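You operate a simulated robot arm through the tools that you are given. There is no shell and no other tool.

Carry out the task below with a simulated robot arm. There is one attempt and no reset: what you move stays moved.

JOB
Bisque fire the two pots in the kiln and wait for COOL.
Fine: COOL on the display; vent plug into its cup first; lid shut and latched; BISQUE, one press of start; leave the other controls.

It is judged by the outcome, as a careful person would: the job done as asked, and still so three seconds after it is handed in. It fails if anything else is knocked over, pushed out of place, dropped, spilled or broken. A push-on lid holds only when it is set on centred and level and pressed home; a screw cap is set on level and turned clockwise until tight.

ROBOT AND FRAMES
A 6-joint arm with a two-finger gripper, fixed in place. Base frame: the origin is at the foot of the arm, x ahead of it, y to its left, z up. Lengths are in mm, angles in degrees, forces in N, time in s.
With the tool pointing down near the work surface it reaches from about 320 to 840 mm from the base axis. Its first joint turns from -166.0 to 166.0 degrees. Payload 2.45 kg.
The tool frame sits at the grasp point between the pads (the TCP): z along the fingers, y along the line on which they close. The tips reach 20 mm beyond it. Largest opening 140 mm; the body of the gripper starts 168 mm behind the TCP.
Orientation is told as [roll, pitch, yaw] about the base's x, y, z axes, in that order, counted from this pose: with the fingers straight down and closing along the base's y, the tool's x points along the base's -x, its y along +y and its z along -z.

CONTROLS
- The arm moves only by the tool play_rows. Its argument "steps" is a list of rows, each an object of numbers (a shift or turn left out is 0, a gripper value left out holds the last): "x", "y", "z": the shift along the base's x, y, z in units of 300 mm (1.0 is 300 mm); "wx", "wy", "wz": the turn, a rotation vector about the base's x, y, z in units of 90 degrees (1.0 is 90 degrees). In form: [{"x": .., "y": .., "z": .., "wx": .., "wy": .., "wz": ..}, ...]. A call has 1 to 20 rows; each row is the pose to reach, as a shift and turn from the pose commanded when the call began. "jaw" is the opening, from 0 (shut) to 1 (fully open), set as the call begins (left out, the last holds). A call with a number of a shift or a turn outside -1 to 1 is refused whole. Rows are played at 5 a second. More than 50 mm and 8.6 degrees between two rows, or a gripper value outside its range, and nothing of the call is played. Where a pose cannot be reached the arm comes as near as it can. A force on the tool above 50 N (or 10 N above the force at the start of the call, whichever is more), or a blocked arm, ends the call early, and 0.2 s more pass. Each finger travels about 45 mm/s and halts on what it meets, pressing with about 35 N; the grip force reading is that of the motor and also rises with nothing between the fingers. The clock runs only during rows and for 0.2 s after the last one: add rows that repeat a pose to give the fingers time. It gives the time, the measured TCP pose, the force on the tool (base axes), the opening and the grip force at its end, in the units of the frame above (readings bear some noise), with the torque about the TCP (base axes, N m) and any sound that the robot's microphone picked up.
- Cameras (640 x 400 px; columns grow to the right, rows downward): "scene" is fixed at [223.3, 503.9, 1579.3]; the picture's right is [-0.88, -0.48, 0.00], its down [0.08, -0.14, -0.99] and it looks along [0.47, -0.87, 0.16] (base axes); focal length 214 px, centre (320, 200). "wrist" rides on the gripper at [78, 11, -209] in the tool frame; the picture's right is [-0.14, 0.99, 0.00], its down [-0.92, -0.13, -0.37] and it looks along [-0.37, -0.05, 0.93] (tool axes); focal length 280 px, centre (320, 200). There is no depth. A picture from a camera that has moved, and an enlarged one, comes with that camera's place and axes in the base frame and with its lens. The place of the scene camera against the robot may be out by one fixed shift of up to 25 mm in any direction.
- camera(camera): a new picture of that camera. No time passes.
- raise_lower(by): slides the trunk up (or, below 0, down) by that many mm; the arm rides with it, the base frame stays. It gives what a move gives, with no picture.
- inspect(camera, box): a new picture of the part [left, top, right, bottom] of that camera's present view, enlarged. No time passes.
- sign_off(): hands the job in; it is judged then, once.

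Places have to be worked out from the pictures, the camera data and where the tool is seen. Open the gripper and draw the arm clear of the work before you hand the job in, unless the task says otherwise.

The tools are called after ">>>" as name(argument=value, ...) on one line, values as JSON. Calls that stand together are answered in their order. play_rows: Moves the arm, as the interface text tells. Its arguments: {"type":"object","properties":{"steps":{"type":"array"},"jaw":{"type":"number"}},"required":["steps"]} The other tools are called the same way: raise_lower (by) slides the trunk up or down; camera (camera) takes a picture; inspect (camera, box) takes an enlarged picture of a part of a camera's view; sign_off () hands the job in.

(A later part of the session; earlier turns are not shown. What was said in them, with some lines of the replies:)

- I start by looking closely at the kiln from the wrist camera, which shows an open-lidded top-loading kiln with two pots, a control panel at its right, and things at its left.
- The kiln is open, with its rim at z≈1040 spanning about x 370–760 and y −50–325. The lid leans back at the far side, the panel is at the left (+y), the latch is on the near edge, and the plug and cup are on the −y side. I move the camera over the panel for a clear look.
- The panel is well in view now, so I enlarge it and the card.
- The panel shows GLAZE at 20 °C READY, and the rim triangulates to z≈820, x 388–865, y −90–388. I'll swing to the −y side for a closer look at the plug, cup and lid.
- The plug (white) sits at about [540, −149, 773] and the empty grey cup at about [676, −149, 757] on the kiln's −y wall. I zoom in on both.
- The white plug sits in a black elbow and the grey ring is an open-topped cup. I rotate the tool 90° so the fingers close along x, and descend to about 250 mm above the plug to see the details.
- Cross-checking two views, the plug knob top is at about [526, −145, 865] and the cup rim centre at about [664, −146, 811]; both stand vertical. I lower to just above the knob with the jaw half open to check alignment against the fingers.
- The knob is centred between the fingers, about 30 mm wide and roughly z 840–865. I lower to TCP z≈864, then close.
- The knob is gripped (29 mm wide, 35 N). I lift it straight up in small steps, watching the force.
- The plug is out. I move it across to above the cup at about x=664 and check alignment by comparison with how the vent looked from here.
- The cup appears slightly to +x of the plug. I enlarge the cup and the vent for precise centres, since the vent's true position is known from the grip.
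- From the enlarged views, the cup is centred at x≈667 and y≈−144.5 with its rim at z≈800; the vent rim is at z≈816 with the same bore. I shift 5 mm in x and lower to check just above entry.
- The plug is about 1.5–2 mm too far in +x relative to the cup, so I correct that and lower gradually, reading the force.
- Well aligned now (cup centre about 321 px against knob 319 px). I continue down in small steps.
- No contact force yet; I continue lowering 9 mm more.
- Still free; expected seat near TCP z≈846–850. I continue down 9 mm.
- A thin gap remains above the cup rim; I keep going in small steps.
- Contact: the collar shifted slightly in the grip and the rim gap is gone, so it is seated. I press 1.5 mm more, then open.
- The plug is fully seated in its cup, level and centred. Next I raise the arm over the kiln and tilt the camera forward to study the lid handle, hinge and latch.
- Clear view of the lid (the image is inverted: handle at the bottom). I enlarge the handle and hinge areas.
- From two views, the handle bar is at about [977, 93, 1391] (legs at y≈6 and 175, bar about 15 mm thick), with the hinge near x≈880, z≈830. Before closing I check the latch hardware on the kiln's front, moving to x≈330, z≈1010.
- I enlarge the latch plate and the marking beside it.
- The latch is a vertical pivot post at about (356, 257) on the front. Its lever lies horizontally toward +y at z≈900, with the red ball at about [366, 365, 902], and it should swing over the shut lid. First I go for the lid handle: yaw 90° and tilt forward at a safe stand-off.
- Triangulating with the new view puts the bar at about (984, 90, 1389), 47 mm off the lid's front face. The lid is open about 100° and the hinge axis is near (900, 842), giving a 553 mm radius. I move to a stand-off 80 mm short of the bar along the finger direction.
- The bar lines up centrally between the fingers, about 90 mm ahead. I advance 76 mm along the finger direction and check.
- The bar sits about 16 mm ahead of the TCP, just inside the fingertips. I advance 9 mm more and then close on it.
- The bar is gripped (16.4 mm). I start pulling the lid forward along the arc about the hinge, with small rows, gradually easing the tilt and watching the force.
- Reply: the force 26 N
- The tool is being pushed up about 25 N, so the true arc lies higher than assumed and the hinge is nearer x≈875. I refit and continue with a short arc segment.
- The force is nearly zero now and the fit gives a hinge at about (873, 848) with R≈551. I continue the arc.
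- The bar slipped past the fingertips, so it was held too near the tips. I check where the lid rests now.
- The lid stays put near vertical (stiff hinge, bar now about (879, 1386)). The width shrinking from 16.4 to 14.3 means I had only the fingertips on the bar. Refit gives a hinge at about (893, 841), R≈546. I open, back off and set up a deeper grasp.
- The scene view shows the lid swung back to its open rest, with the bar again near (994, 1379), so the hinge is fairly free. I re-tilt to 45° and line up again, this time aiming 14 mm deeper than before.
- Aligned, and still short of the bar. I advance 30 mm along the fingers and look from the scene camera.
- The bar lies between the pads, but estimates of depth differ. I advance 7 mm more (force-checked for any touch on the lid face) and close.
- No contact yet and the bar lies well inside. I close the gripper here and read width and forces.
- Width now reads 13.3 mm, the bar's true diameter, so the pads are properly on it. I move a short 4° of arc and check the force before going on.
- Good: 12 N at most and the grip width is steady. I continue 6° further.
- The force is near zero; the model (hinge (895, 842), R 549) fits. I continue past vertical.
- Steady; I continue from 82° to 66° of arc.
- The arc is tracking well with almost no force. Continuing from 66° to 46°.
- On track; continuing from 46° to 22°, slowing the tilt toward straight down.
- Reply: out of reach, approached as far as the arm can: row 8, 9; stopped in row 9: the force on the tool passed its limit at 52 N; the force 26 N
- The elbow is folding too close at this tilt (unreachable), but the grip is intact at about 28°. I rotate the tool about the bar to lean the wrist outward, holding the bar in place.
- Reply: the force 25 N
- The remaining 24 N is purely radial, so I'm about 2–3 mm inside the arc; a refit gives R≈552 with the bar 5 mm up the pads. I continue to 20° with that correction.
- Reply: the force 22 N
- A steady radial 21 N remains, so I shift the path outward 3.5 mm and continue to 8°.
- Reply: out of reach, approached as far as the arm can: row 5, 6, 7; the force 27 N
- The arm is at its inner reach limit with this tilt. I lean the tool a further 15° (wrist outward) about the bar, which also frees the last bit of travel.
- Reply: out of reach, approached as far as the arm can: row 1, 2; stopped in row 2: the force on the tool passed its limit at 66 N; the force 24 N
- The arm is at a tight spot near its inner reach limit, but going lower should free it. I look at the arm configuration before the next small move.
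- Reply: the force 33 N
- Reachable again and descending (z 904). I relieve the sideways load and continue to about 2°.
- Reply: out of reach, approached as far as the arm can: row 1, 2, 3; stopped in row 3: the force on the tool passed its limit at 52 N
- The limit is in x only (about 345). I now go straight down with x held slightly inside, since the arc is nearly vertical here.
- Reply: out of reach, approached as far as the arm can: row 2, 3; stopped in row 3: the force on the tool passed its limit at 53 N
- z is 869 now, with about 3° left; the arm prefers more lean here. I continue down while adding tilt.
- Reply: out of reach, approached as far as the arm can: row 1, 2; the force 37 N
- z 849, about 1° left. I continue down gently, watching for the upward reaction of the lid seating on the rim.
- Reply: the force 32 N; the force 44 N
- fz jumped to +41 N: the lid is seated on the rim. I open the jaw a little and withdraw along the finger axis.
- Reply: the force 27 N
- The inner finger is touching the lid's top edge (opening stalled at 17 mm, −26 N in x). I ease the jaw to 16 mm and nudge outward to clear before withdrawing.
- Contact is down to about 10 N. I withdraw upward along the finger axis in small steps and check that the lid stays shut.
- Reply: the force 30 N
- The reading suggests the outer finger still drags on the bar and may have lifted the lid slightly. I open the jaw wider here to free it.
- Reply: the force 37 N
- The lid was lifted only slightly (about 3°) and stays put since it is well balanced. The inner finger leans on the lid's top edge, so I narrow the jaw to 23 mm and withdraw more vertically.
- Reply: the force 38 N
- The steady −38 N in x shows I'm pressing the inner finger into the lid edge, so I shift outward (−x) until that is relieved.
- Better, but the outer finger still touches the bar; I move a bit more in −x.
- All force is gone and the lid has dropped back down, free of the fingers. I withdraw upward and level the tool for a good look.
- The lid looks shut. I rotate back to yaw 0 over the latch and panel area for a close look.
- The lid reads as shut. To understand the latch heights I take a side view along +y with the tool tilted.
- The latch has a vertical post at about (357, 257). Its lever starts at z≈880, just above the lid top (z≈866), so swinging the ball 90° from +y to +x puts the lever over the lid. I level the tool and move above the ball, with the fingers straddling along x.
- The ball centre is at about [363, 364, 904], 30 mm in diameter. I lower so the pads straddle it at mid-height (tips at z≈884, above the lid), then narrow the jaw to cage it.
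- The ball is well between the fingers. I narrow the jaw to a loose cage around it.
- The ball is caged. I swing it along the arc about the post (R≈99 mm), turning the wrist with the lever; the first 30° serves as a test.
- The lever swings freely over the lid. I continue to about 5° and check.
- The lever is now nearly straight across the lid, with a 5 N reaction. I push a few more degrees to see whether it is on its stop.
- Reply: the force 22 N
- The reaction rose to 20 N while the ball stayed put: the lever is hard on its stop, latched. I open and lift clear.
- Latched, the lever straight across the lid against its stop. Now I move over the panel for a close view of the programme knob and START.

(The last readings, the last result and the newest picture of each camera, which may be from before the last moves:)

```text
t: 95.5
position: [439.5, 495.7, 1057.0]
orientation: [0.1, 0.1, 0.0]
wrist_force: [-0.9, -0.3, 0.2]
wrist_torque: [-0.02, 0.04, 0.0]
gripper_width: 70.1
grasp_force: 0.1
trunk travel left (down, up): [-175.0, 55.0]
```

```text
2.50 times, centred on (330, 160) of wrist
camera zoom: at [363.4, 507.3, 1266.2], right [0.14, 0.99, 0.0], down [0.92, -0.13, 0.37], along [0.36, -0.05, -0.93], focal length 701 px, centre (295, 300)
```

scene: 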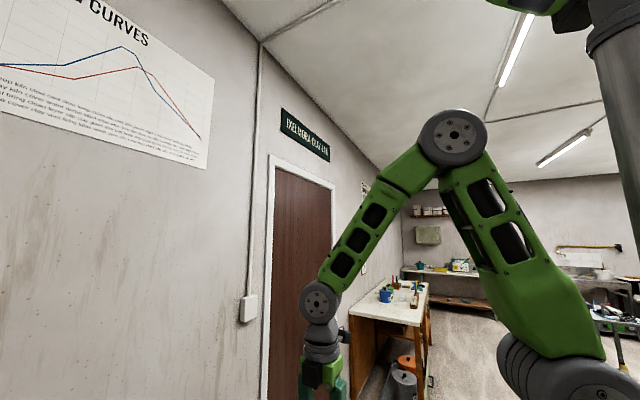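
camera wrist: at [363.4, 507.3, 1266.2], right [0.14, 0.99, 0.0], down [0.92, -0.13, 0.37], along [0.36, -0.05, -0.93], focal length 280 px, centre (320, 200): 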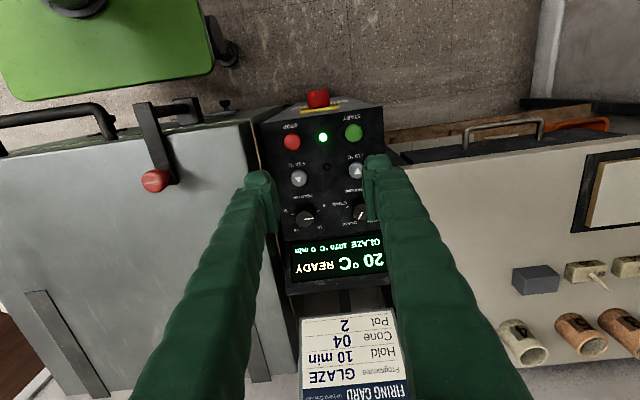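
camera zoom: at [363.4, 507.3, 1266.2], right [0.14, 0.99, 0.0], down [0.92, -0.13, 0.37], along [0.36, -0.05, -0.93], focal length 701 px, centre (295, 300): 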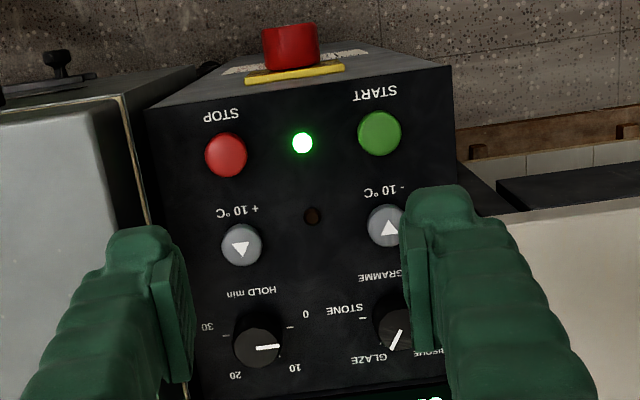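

START is at about [440, 551, 808] and the programme knob at about [571, 553, 815]; the panel is essentially level. I move closer to read the knob and its marks.

>>> play_rows(steps=[{"x": 0.07, "y": 0.05, "z": -0.1}, {"x": 0.14, "y": 0.1, "z": -0.2}, {"x": 0.2, "y": 0.15, "z": -0.3}, {"x": 0.25, "y": 0.19, "z": -0.38}, {"x": 0.27, "y": 0.21, "z": -0.45}, {"x": 0.27, "y": 0.21, "z": -0.45}])

>>> inspect(camera="wrist", box=[220, 100, 420, 280])

>>> inspect(camera="wrist", box=[290, 160, 370, 230])

```text
t: 96.9
position: [521.8, 558.4, 920.8]
orientation: [0.1, 0.1, 0.0]
wrist_force: [-0.6, -0.3, -0.2]
wrist_torque: [0.0, -0.02, -0.01]
gripper_width: 70.1
grasp_force: 0.0
trunk travel left (down, up): [-175.0, 55.0]
```

```text
2.22 times, centred on (320, 190) of wrist
camera zoom: at [444.7, 570.0, 1130.3], right [0.14, 0.99, 0.0], down [0.92, -0.13, 0.37], along [0.36, -0.05, -0.93], focal length 623 px, centre (320, 222)
```

zoom: 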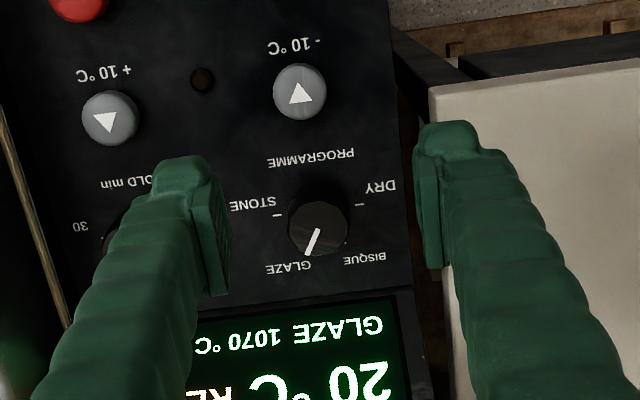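

```text
5.71 times, centred on (330, 195) of wrist
camera zoom: at [444.7, 570.0, 1130.3], right [0.14, 0.99, 0.0], down [0.92, -0.13, 0.37], along [0.36, -0.05, -0.93], focal length 1602 px, centre (263, 229)
```

zoom: 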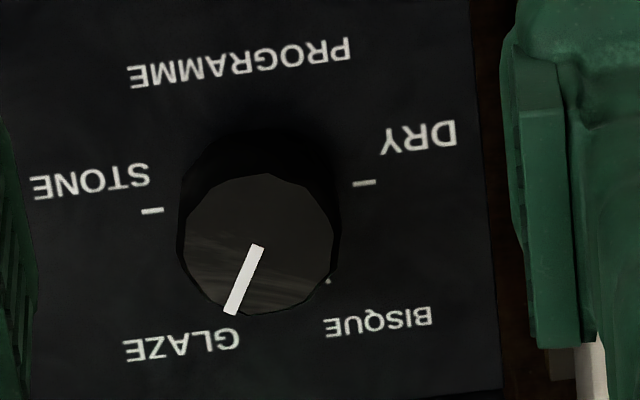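

The pointer is at GLAZE (about −28° from +x) and BISQUE is at about +30°, so I need a 60° counter-clockwise turn. The knob is at about [573, 552, 818], 31 mm across and 18 mm tall. I pre-rotate the tool to yaw −30° above it with the jaw at 42 mm.

>>> play_rows(steps=[{"x": 0.05, "y": -0.007, "wz": -0.083}, {"x": 0.1, "y": -0.014, "wz": -0.167}, {"x": 0.15, "y": -0.02, "z": -0.04, "wz": -0.25}, {"x": 0.171, "y": -0.0227, "z": -0.1, "wz": -0.333}, {"x": 0.171, "y": -0.0227, "z": -0.1, "wz": -0.333}], jaw=0.3)

>>> inspect(camera="wrist", box=[220, 70, 420, 250])

>>> camera(camera="wrist")

```text
t: 98.1
position: [571.6, 551.1, 891.5]
orientation: [0.1, 0.1, -30.1]
wrist_force: [0.1, -0.1, 0.1]
wrist_torque: [0.01, 0.0, 0.0]
gripper_width: 41.8
grasp_force: 0.0
trunk travel left (down, up): [-175.0, 55.0]
```

```text
2.22 times, centred on (320, 160) of wrist
camera zoom: at [511.2, 600.6, 1100.7], right [0.62, 0.79, 0.0], down [0.73, -0.57, 0.37], along [0.29, -0.22, -0.93], focal length 623 px, centre (320, 289)
```

zoom: 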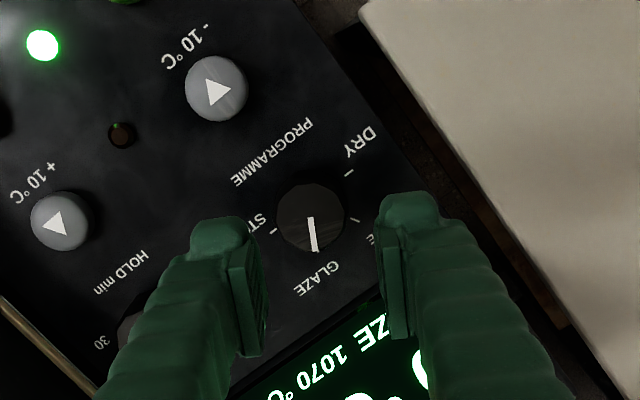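

```text
taken
camera wrist: at [511.2, 600.6, 1100.7], right [0.62, 0.79, 0.0], down [0.73, -0.57, 0.37], along [0.29, -0.22, -0.93], focal length 280 px, centre (320, 200)
```

wrist: 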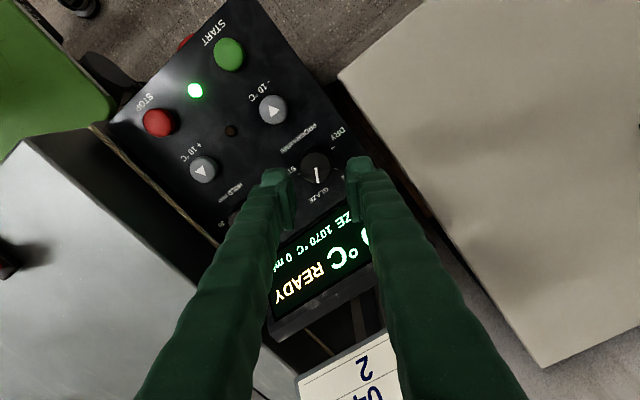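

The knob is about 4.5 mm left of centre between the fingers. I correct (−3, −3.5) and descend 30 mm, then re-check.

>>> play_rows(steps=[{"x": -0.01, "y": -0.0117, "z": -0.05}, {"x": -0.01, "y": -0.0117, "z": -0.1}, {"x": -0.01, "y": -0.0117, "z": -0.1}])

>>> inspect(camera="wrist", box=[240, 90, 400, 230])

```text
t: 98.9
position: [568.0, 548.4, 861.8]
orientation: [0.1, 0.1, -30.0]
wrist_force: [0.2, -0.2, -0.2]
wrist_torque: [0.01, 0.01, 0.01]
gripper_width: 42.1
grasp_force: 0.0
trunk travel left (down, up): [-175.0, 55.0]
```

```text
2.86 times, centred on (320, 160) of wrist
camera zoom: at [507.9, 597.3, 1070.9], right [0.61, 0.79, 0.0], down [0.73, -0.57, 0.37], along [0.29, -0.22, -0.93], focal length 801 px, centre (320, 314)
```

zoom: 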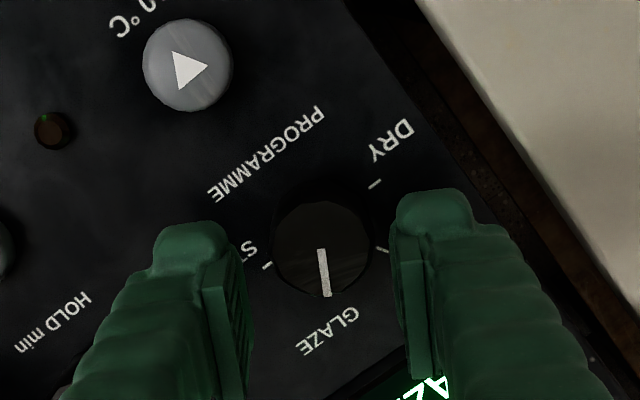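

Centred now (knob top z≈818). I descend 35 mm in steps so the tips stop just above the panel.

>>> play_rows(steps=[{"z": -0.04}, {"z": -0.08}, {"z": -0.1}, {"z": -0.117}, {"z": -0.117}])

>>> inspect(camera="wrist", box=[240, 90, 400, 230])

```text
t: 100.1
position: [568.7, 548.2, 826.2]
orientation: [0.1, 0.1, -30.0]
wrist_force: [0.2, -0.4, -0.2]
wrist_torque: [-0.01, -0.01, -0.04]
gripper_width: 42.2
grasp_force: 0.1
trunk travel left (down, up): [-175.0, 55.0]
```

```text
2.86 times, centred on (320, 160) of wrist
camera zoom: at [508.4, 597.3, 1036.1], right [0.61, 0.79, 0.0], down [0.73, -0.57, 0.37], along [0.29, -0.22, -0.93], focal length 801 px, centre (320, 314)
```

zoom: 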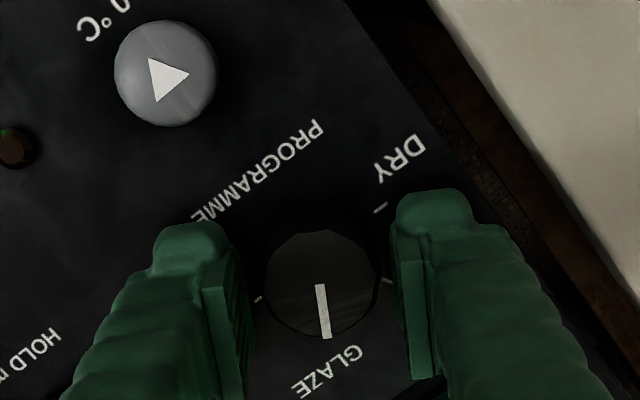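

No contact and perfectly centred. I close on the knob.

>>> play_rows(steps=[{}, {}, {}], jaw=0.0)

>>> inspect(camera="wrist", box=[240, 90, 400, 230])

```text
t: 100.9
position: [569.7, 548.8, 827.4]
orientation: [0.0, 0.0, -30.0]
wrist_force: [3.1, 3.9, -0.6]
wrist_torque: [0.05, -0.03, -0.03]
gripper_width: 30.9
grasp_force: 45.1
trunk travel left (down, up): [-175.0, 55.0]
```

```text
2.86 times, centred on (320, 160) of wrist
camera zoom: at [508.6, 597.8, 1036.0], right [0.61, 0.79, 0.0], down [0.73, -0.57, 0.37], along [0.29, -0.22, -0.93], focal length 801 px, centre (320, 314)
```

zoom: 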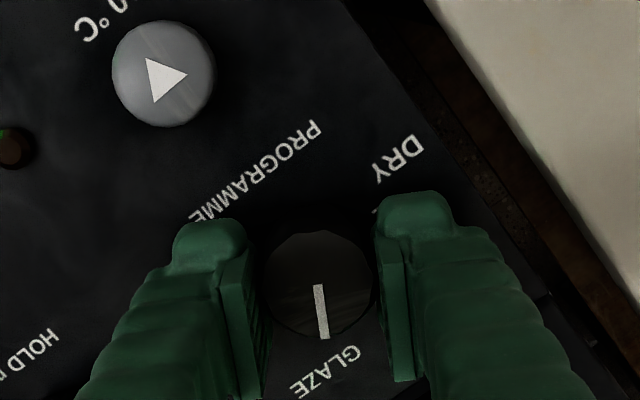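

Gripped at 30.9 mm. I turn counter-clockwise 60° in small rows, and read the display.

>>> play_rows(steps=[{"x": 0.002, "y": 0.003, "wz": 0.08}, {"x": 0.002, "y": 0.003, "wz": 0.16}, {"x": 0.002, "y": 0.003, "wz": 0.24}, {"x": 0.002, "y": 0.003, "wz": 0.32}, {"x": 0.002, "y": 0.003, "wz": 0.4}, {"x": 0.002, "y": 0.003, "wz": 0.48}, {"x": 0.002, "y": 0.003, "wz": 0.56}, {"x": 0.002, "y": 0.003, "wz": 0.64}, {"x": 0.002, "y": 0.003, "wz": 0.66}, {"x": 0.002, "y": 0.003, "wz": 0.66}])

>>> camera(camera="wrist")

>>> inspect(camera="wrist", box=[220, 90, 420, 270])

```text
t: 103.1
position: [569.3, 554.1, 826.0]
orientation: [0.2, -0.1, 29.5]
wrist_force: [-4.5, 41.6, 0.4]
wrist_torque: [0.37, 0.11, -0.18]
gripper_width: 30.8
grasp_force: 45.2
trunk travel left (down, up): [-175.0, 55.0]
```

```text
taken
camera wrist: at [497.6, 525.3, 1035.8], right [-0.37, 0.93, 0.0], down [0.86, 0.34, 0.37], along [0.34, 0.14, -0.93], focal length 280 px, centre (320, 200)
```

wrist: 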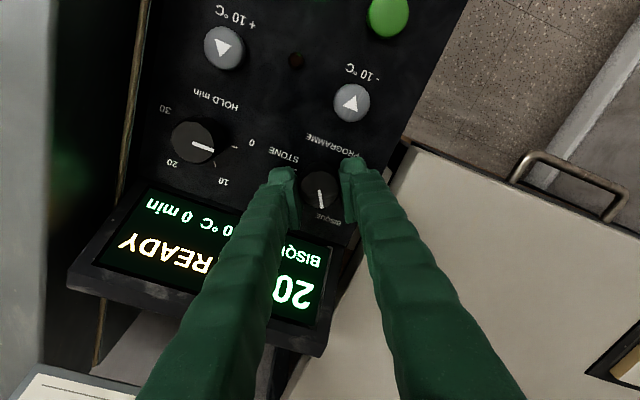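

```text
2.22 times, centred on (320, 180) of wrist
camera zoom: at [497.6, 525.3, 1035.8], right [-0.37, 0.93, 0.0], down [0.86, 0.34, 0.37], along [0.34, 0.14, -0.93], focal length 623 px, centre (320, 244)
```

zoom: 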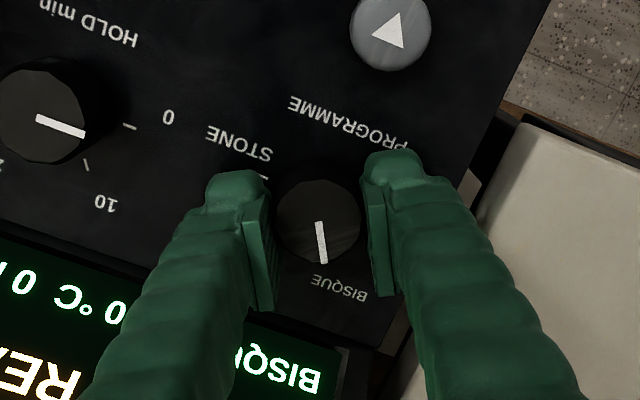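

The display now shows BISQUE, but there is a 42 N side load from a small offset. I shift +5 mm in y to relieve it before releasing the knob.

>>> play_rows(steps=[{"y": 0.006}, {"y": 0.013}, {"y": 0.013}])

>>> inspect(camera="wrist", box=[60, 180, 360, 340])

```text
t: 103.9
position: [569.2, 555.5, 826.5]
orientation: [0.0, 0.1, 29.4]
wrist_force: [-4.4, 27.3, 6.9]
wrist_torque: [0.38, 0.06, -0.13]
gripper_width: 31.1
grasp_force: 44.8
trunk travel left (down, up): [-175.0, 55.0]
```

```text
2.13 times, centred on (210, 260) of wrist
camera zoom: at [497.8, 526.3, 1036.0], right [-0.37, 0.93, 0.0], down [0.87, 0.34, 0.37], along [0.34, 0.14, -0.93], focal length 598 px, centre (555, 72)
```

zoom: 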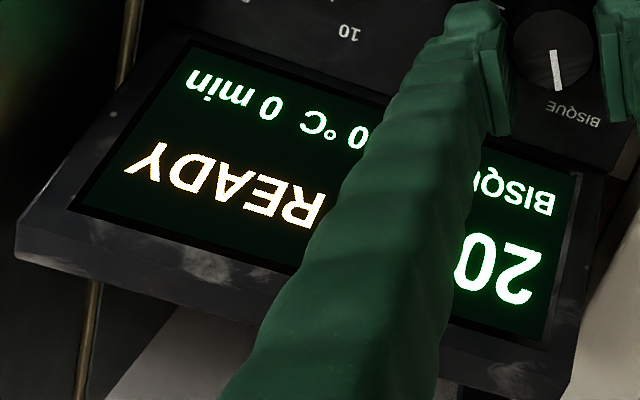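

>>> play_rows(steps=[{"x": -0.003, "y": 0.008}, {"x": -0.003, "y": 0.014}, {"x": -0.003, "y": 0.014}])

```text
t: 104.7
position: [568.8, 554.7, 826.9]
orientation: [-0.1, 0.2, 29.4]
wrist_force: [2.4, -2.7, 9.5]
wrist_torque: [-0.29, 0.19, 0.05]
gripper_width: 30.9
grasp_force: 44.8
trunk travel left (down, up): [-175.0, 55.0]
```

The load is gone. I release the knob and lift clear, then check the display and pointer.

>>> play_rows(steps=[{}, {}], jaw=0.3)

>>> play_rows(steps=[{"z": 0.04}, {"z": 0.12}, {"z": 0.25}, {"z": 0.4}, {"z": 0.5}])

>>> camera(camera="wrist")

>>> inspect(camera="wrist", box=[160, 80, 380, 280])

```text
t: 105.3
position: [568.9, 558.6, 826.0]
orientation: [0.1, 0.2, 29.4]
wrist_force: [0.0, 0.0, 1.0]
wrist_torque: [-0.02, -0.01, -0.01]
gripper_width: 42.1
grasp_force: 0.0
trunk travel left (down, up): [-175.0, 55.0]
```

```text
t: 106.5
position: [568.7, 557.8, 976.3]
orientation: [0.1, 0.1, 29.4]
wrist_force: [-0.1, 0.6, 1.1]
wrist_torque: [0.01, -0.02, 0.02]
gripper_width: 41.9
grasp_force: 0.0
trunk travel left (down, up): [-175.0, 55.0]
```

```text
taken
camera wrist: at [497.5, 529.2, 1186.3], right [-0.37, 0.93, 0.0], down [0.87, 0.34, 0.37], along [0.34, 0.14, -0.93], focal length 280 px, centre (320, 200)
```

wrist: 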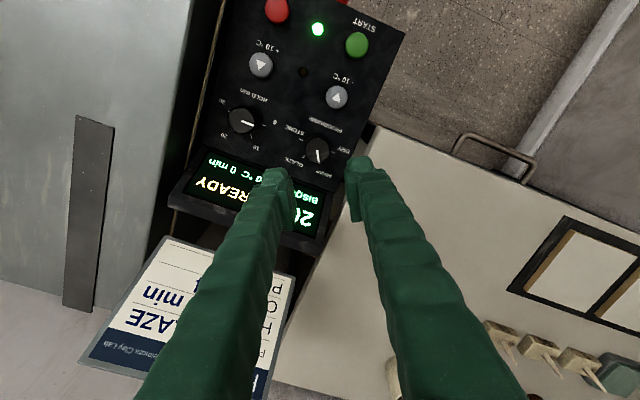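

```text
2.00 times, centred on (270, 180) of wrist
camera zoom: at [497.5, 529.2, 1186.3], right [-0.37, 0.93, 0.0], down [0.87, 0.34, 0.37], along [0.34, 0.14, -0.93], focal length 561 px, centre (420, 240)
```

zoom: 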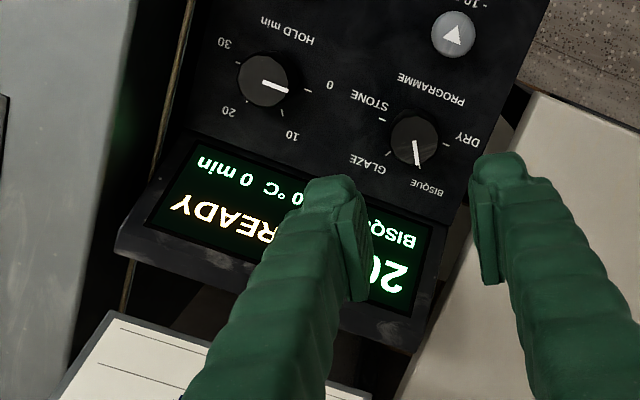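

BISQUE is selected, with the other dial untouched. Now I close the jaw, return to yaw 0 and go above the START button at about [440, 551, 808].

>>> play_rows(steps=[{"x": -0.07, "wz": -0.08}, {"x": -0.15, "y": -0.01, "wz": -0.16}, {"x": -0.23, "y": -0.015, "wz": -0.24}, {"x": -0.31, "y": -0.02, "wz": -0.3}, {"x": -0.39, "y": -0.023, "z": -0.03, "wz": -0.327}, {"x": -0.4295, "y": -0.023, "z": -0.1, "wz": -0.327}, {"x": -0.4295, "y": -0.023, "z": -0.15, "wz": -0.327}, {"x": -0.4295, "y": -0.023, "z": -0.15, "wz": -0.327}], jaw=0.0)

>>> inspect(camera="wrist", box=[220, 70, 420, 250])

```text
t: 108.3
position: [440.7, 551.4, 931.5]
orientation: [0.0, 0.0, 0.0]
wrist_force: [0.4, -0.2, -0.7]
wrist_torque: [0.04, -0.03, 0.01]
gripper_width: 0.0
grasp_force: 29.5
trunk travel left (down, up): [-175.0, 55.0]
```

```text
2.22 times, centred on (320, 160) of wrist
camera zoom: at [363.3, 562.7, 1141.0], right [0.14, 0.99, 0.0], down [0.92, -0.13, 0.37], along [0.36, -0.05, -0.93], focal length 623 px, centre (320, 289)
```

zoom: 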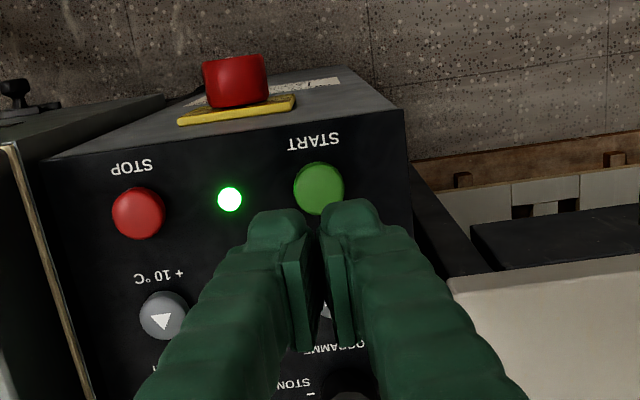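

START is directly under the fingertips (within about 2–3 mm). I lower to about 8 mm above it first.

>>> play_rows(steps=[{"x": -0.008, "z": -0.12}, {"x": -0.008, "z": -0.24}, {"x": -0.008, "z": -0.31}, {"x": -0.008, "z": -0.31}])

>>> inspect(camera="wrist", box=[220, 70, 420, 250])

```text
t: 109.3
position: [438.3, 552.2, 838.0]
orientation: [0.1, 0.1, -0.1]
wrist_force: [-0.2, 0.6, 0.2]
wrist_torque: [0.01, -0.01, 0.03]
gripper_width: 0.2
grasp_force: 29.6
trunk travel left (down, up): [-175.0, 55.0]
```

```text
2.22 times, centred on (320, 160) of wrist
camera zoom: at [361.3, 561.8, 1047.8], right [0.14, 0.99, 0.0], down [0.92, -0.13, 0.37], along [0.36, -0.05, -0.93], focal length 623 px, centre (320, 289)
```

zoom: 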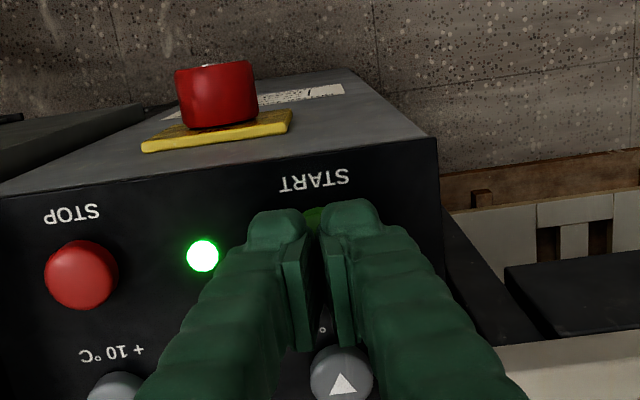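

Tips are just over the green button. I descend in 2 mm rows and watch force and sound.

>>> play_rows(steps=[{"z": -0.0067}, {"z": -0.0133}, {"z": -0.02}, {"z": -0.0267}])

```text
t: 110.3
position: [436.6, 551.3, 829.5]
orientation: [0.1, 0.1, -0.1]
wrist_force: [0.0, 0.6, 0.9]
wrist_torque: [-0.02, 0.02, 0.01]
gripper_width: 0.0
grasp_force: 29.4
trunk travel left (down, up): [-175.0, 55.0]
```

>>> play_rows(steps=[{"z": -0.0067}, {"z": -0.0133}, {"z": -0.0133}])

```text
t: 111.1
position: [438.3, 551.0, 827.5]
orientation: [0.0, 0.2, 0.0]
wrist_force: [-1.4, 0.0, 2.5]
wrist_torque: [0.02, 0.02, -0.01]
gripper_width: 6.0
grasp_force: 29.1
trunk travel left (down, up): [-175.0, 55.0]
heard: click
```

A click was heard at light contact: the button went in. I lift straight off and check the display.

>>> play_rows(steps=[{"z": 0.05}, {"z": 0.15}, {"z": 0.3}, {"z": 0.45}, {"z": 0.55}])

>>> camera(camera="wrist")

>>> inspect(camera="wrist", box=[200, 100, 420, 320])

```text
t: 112.3
position: [437.6, 551.5, 992.2]
orientation: [0.1, 0.0, 0.1]
wrist_force: [-0.2, -0.6, 0.4]
wrist_torque: [0.02, 0.0, 0.01]
gripper_width: 0.2
grasp_force: 29.3
trunk travel left (down, up): [-175.0, 55.0]
```

```text
taken
camera wrist: at [362.0, 561.8, 1202.4], right [0.14, 0.99, 0.0], down [0.92, -0.13, 0.37], along [0.36, -0.05, -0.93], focal length 280 px, centre (320, 200)
```

wrist: 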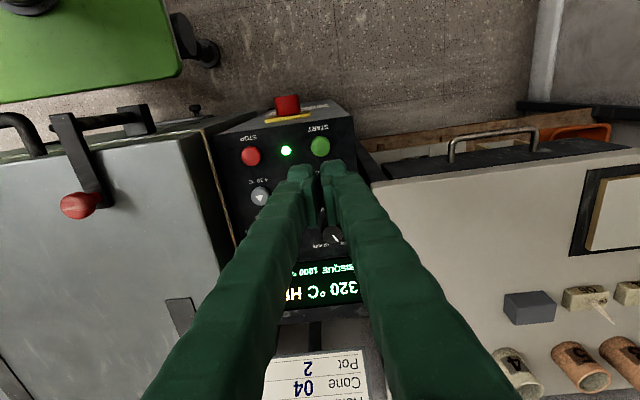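

```text
1.82 times, centred on (310, 210) of wrist
camera zoom: at [362.0, 561.8, 1202.4], right [0.14, 0.99, 0.0], down [0.92, -0.13, 0.37], along [0.36, -0.05, -0.93], focal length 510 px, centre (338, 182)
```

zoom: 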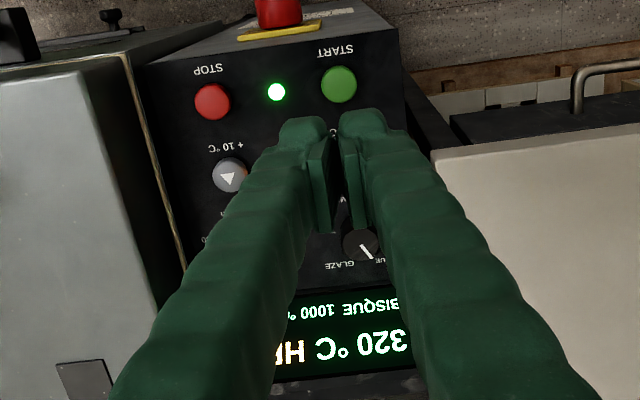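

Firing has started: 320 °C heating, BISQUE 1000 °C. I raise the arm well clear with the gripper open, keeping the display in view, and wait.

>>> play_rows(steps=[{"z": 0.12}, {"z": 0.24, "y": -0.04, "x": -0.03}, {"z": 0.36, "y": -0.1, "x": -0.06}, {"z": 0.48, "y": -0.16, "x": -0.09}, {"z": 0.6, "y": -0.22, "x": -0.12}, {"z": 0.72, "y": -0.28, "x": -0.15}, {"z": 0.84, "y": -0.34, "x": -0.18}, {"z": 0.95, "y": -0.4, "x": -0.2}, {"z": 1.0, "y": -0.4, "x": -0.2}, {"z": 1.0, "y": -0.4, "x": -0.2}, {"z": 1.0, "y": -0.4, "x": -0.2}, {"z": 1.0, "y": -0.4, "x": -0.2}], jaw=1.0)

>>> camera(camera="wrist")

>>> inspect(camera="wrist", box=[260, 80, 440, 260])

```text
t: 114.9
position: [377.7, 430.7, 1291.0]
orientation: [0.2, 0.0, -0.1]
wrist_force: [-1.0, 0.4, 0.2]
wrist_torque: [0.03, 0.0, 0.0]
gripper_width: 139.8
grasp_force: 0.0
trunk travel left (down, up): [-175.0, 55.0]
```

```text
taken
camera wrist: at [301.1, 442.3, 1501.0], right [0.14, 0.99, 0.0], down [0.92, -0.13, 0.37], along [0.36, -0.05, -0.93], focal length 280 px, centre (320, 200)
```

wrist: 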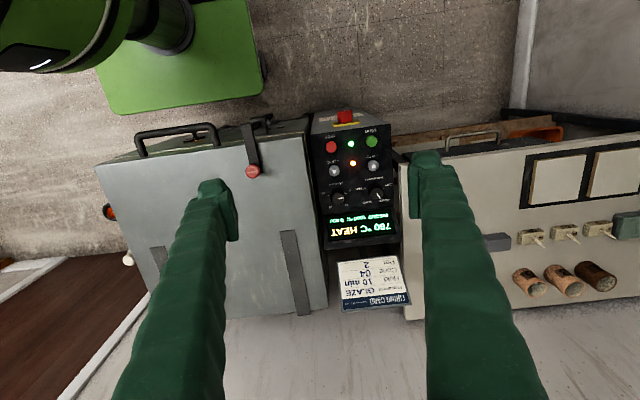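

```text
2.22 times, centred on (350, 170) of wrist
camera zoom: at [301.1, 442.3, 1501.0], right [0.14, 0.99, 0.0], down [0.92, -0.13, 0.37], along [0.36, -0.05, -0.93], focal length 623 px, centre (253, 267)
```

zoom: 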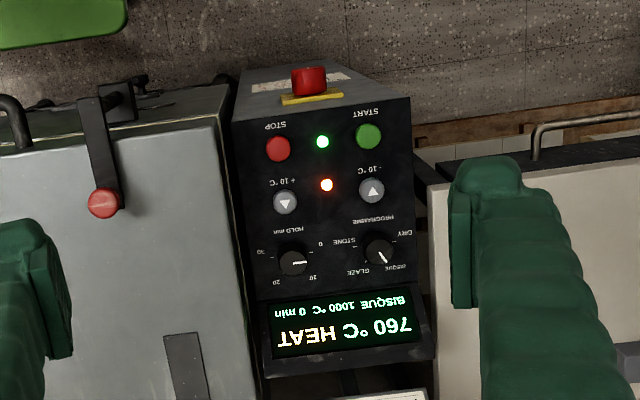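

The kiln is heating (760 °C of 1000 °C) and the vent glows. I wait with the arm still.

>>> play_rows(steps=[{}, {}, {}, {}, {}, {}, {}, {}, {}, {}, {}, {}, {}, {}, {}, {}, {}, {}, {}, {}])

>>> inspect(camera="wrist", box=[260, 80, 440, 260])

```text
t: 119.1
position: [376.9, 429.8, 1290.9]
orientation: [0.0, 0.2, 0.0]
wrist_force: [-0.5, -0.1, 0.3]
wrist_torque: [0.04, 0.03, 0.01]
gripper_width: 140.1
grasp_force: 0.0
trunk travel left (down, up): [-175.0, 55.0]
```

```text
2.22 times, centred on (350, 170) of wrist
camera zoom: at [301.2, 442.4, 1500.9], right [0.14, 0.99, 0.0], down [0.92, -0.13, 0.37], along [0.36, -0.05, -0.93], focal length 623 px, centre (253, 267)
```

zoom: 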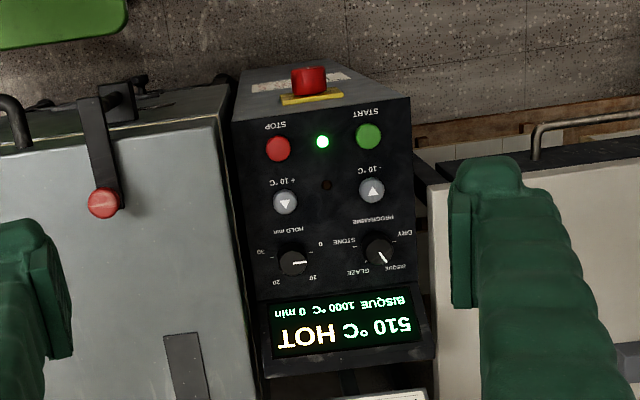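

It has finished the firing and is cooling (510 °C HOT). I keep waiting for COOL.

>>> play_rows(steps=[{}, {}, {}, {}, {}, {}, {}, {}, {}, {}, {}, {}, {}, {}, {}, {}, {}, {}, {}, {}])

>>> inspect(camera="wrist", box=[260, 80, 440, 260])

>>> camera(camera="wrist")

>>> inspect(camera="wrist", box=[80, 90, 300, 300])

```text
t: 123.3
position: [377.7, 431.4, 1290.1]
orientation: [0.1, 0.1, 0.0]
wrist_force: [-0.7, 0.4, 0.1]
wrist_torque: [0.0, -0.02, 0.01]
gripper_width: 139.8
grasp_force: 0.1
trunk travel left (down, up): [-175.0, 55.0]
```

```text
2.22 times, centred on (350, 170) of wrist
camera zoom: at [301.2, 442.4, 1500.9], right [0.14, 0.99, 0.0], down [0.92, -0.13, 0.37], along [0.36, -0.05, -0.93], focal length 623 px, centre (253, 267)
```

zoom: 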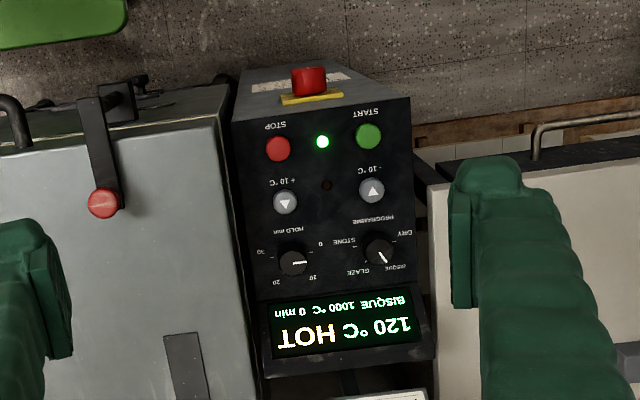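

```text
taken
camera wrist: at [301.2, 442.4, 1500.9], right [0.14, 0.99, 0.0], down [0.92, -0.13, 0.37], along [0.36, -0.05, -0.93], focal length 280 px, centre (320, 200)
```

wrist: 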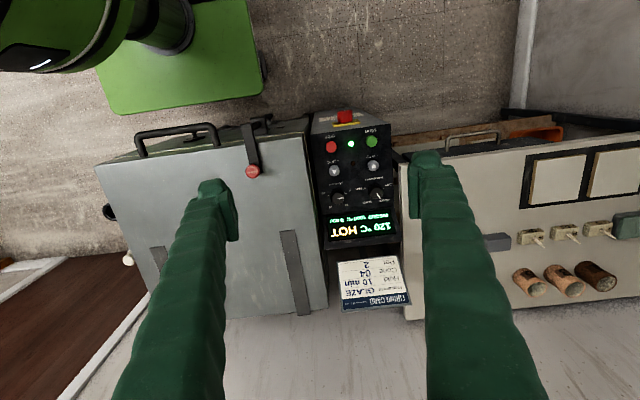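

```text
1.90 times, centred on (190, 195) of wrist
camera zoom: at [301.2, 442.4, 1500.9], right [0.14, 0.99, 0.0], down [0.92, -0.13, 0.37], along [0.36, -0.05, -0.93], focal length 534 px, centre (568, 210)
```

zoom: 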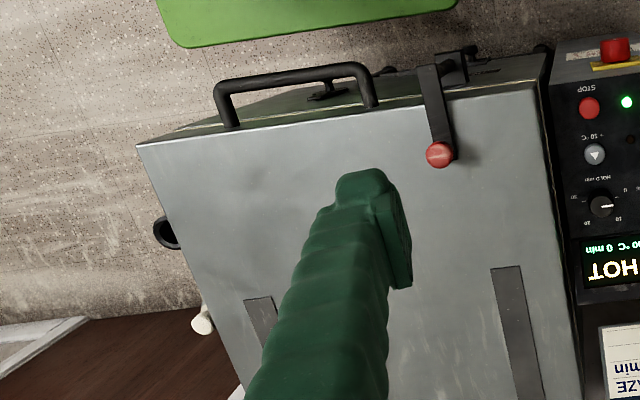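

It is at 120 °C and still HOT; the lid is shut, the latch across it and the plug in its cup. A little longer.

>>> play_rows(steps=[{}, {}, {}, {}, {}, {}, {}, {}, {}, {}, {}, {}, {}, {}, {}])

>>> inspect(camera="wrist", box=[260, 80, 440, 260])

```text
t: 126.5
position: [377.1, 431.2, 1291.4]
orientation: [0.2, 0.2, 0.0]
wrist_force: [0.2, -0.4, 0.5]
wrist_torque: [0.0, -0.02, 0.02]
gripper_width: 139.9
grasp_force: 0.0
trunk travel left (down, up): [-175.0, 55.0]
```

```text
2.22 times, centred on (350, 170) of wrist
camera zoom: at [301.2, 442.4, 1500.9], right [0.14, 0.99, 0.0], down [0.92, -0.13, 0.37], along [0.36, -0.05, -0.93], focal length 623 px, centre (253, 267)
```

zoom: 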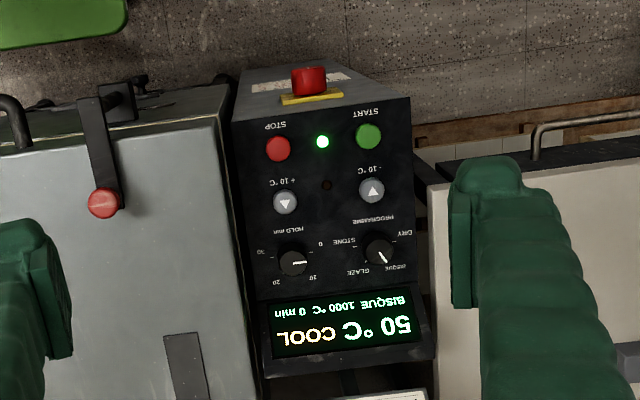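

The display reads 50 °C COOL with BISQUE 1000 °C. The lid is shut and latched, the plug is in its cup, and the arm is clear with the gripper open, so I hand the job in.

>>> sign_off()

```text
The job is handed in.
```

The bisque firing is finished: the display reads 50 °C COOL, on the BISQUE 1000 °C programme. I have handed the job in, but no verdict has come back.

- **Vent plug:** moved from the vent into its cup before anything else, and seated fully.
- **Lid:** shut, with the latch lever swung across it onto its stop. The first pull on the handle slipped, and the lid swung back to its open rest. While I was releasing the handle after closing, the lid lifted a few degrees. It dropped back down on its own, and I latched it after that.
- **Controls:** I turned the programme dial from GLAZE to BISQUE and pressed START once. The firing card by the panel says GLAZE with a 10 min hold. I followed your instruction for BISQUE and left the hold dial, temperature buttons, STOP and emergency stop alone.

The arm is clear of the kiln with the gripper open. I saw nothing knocked over or pushed out of place.
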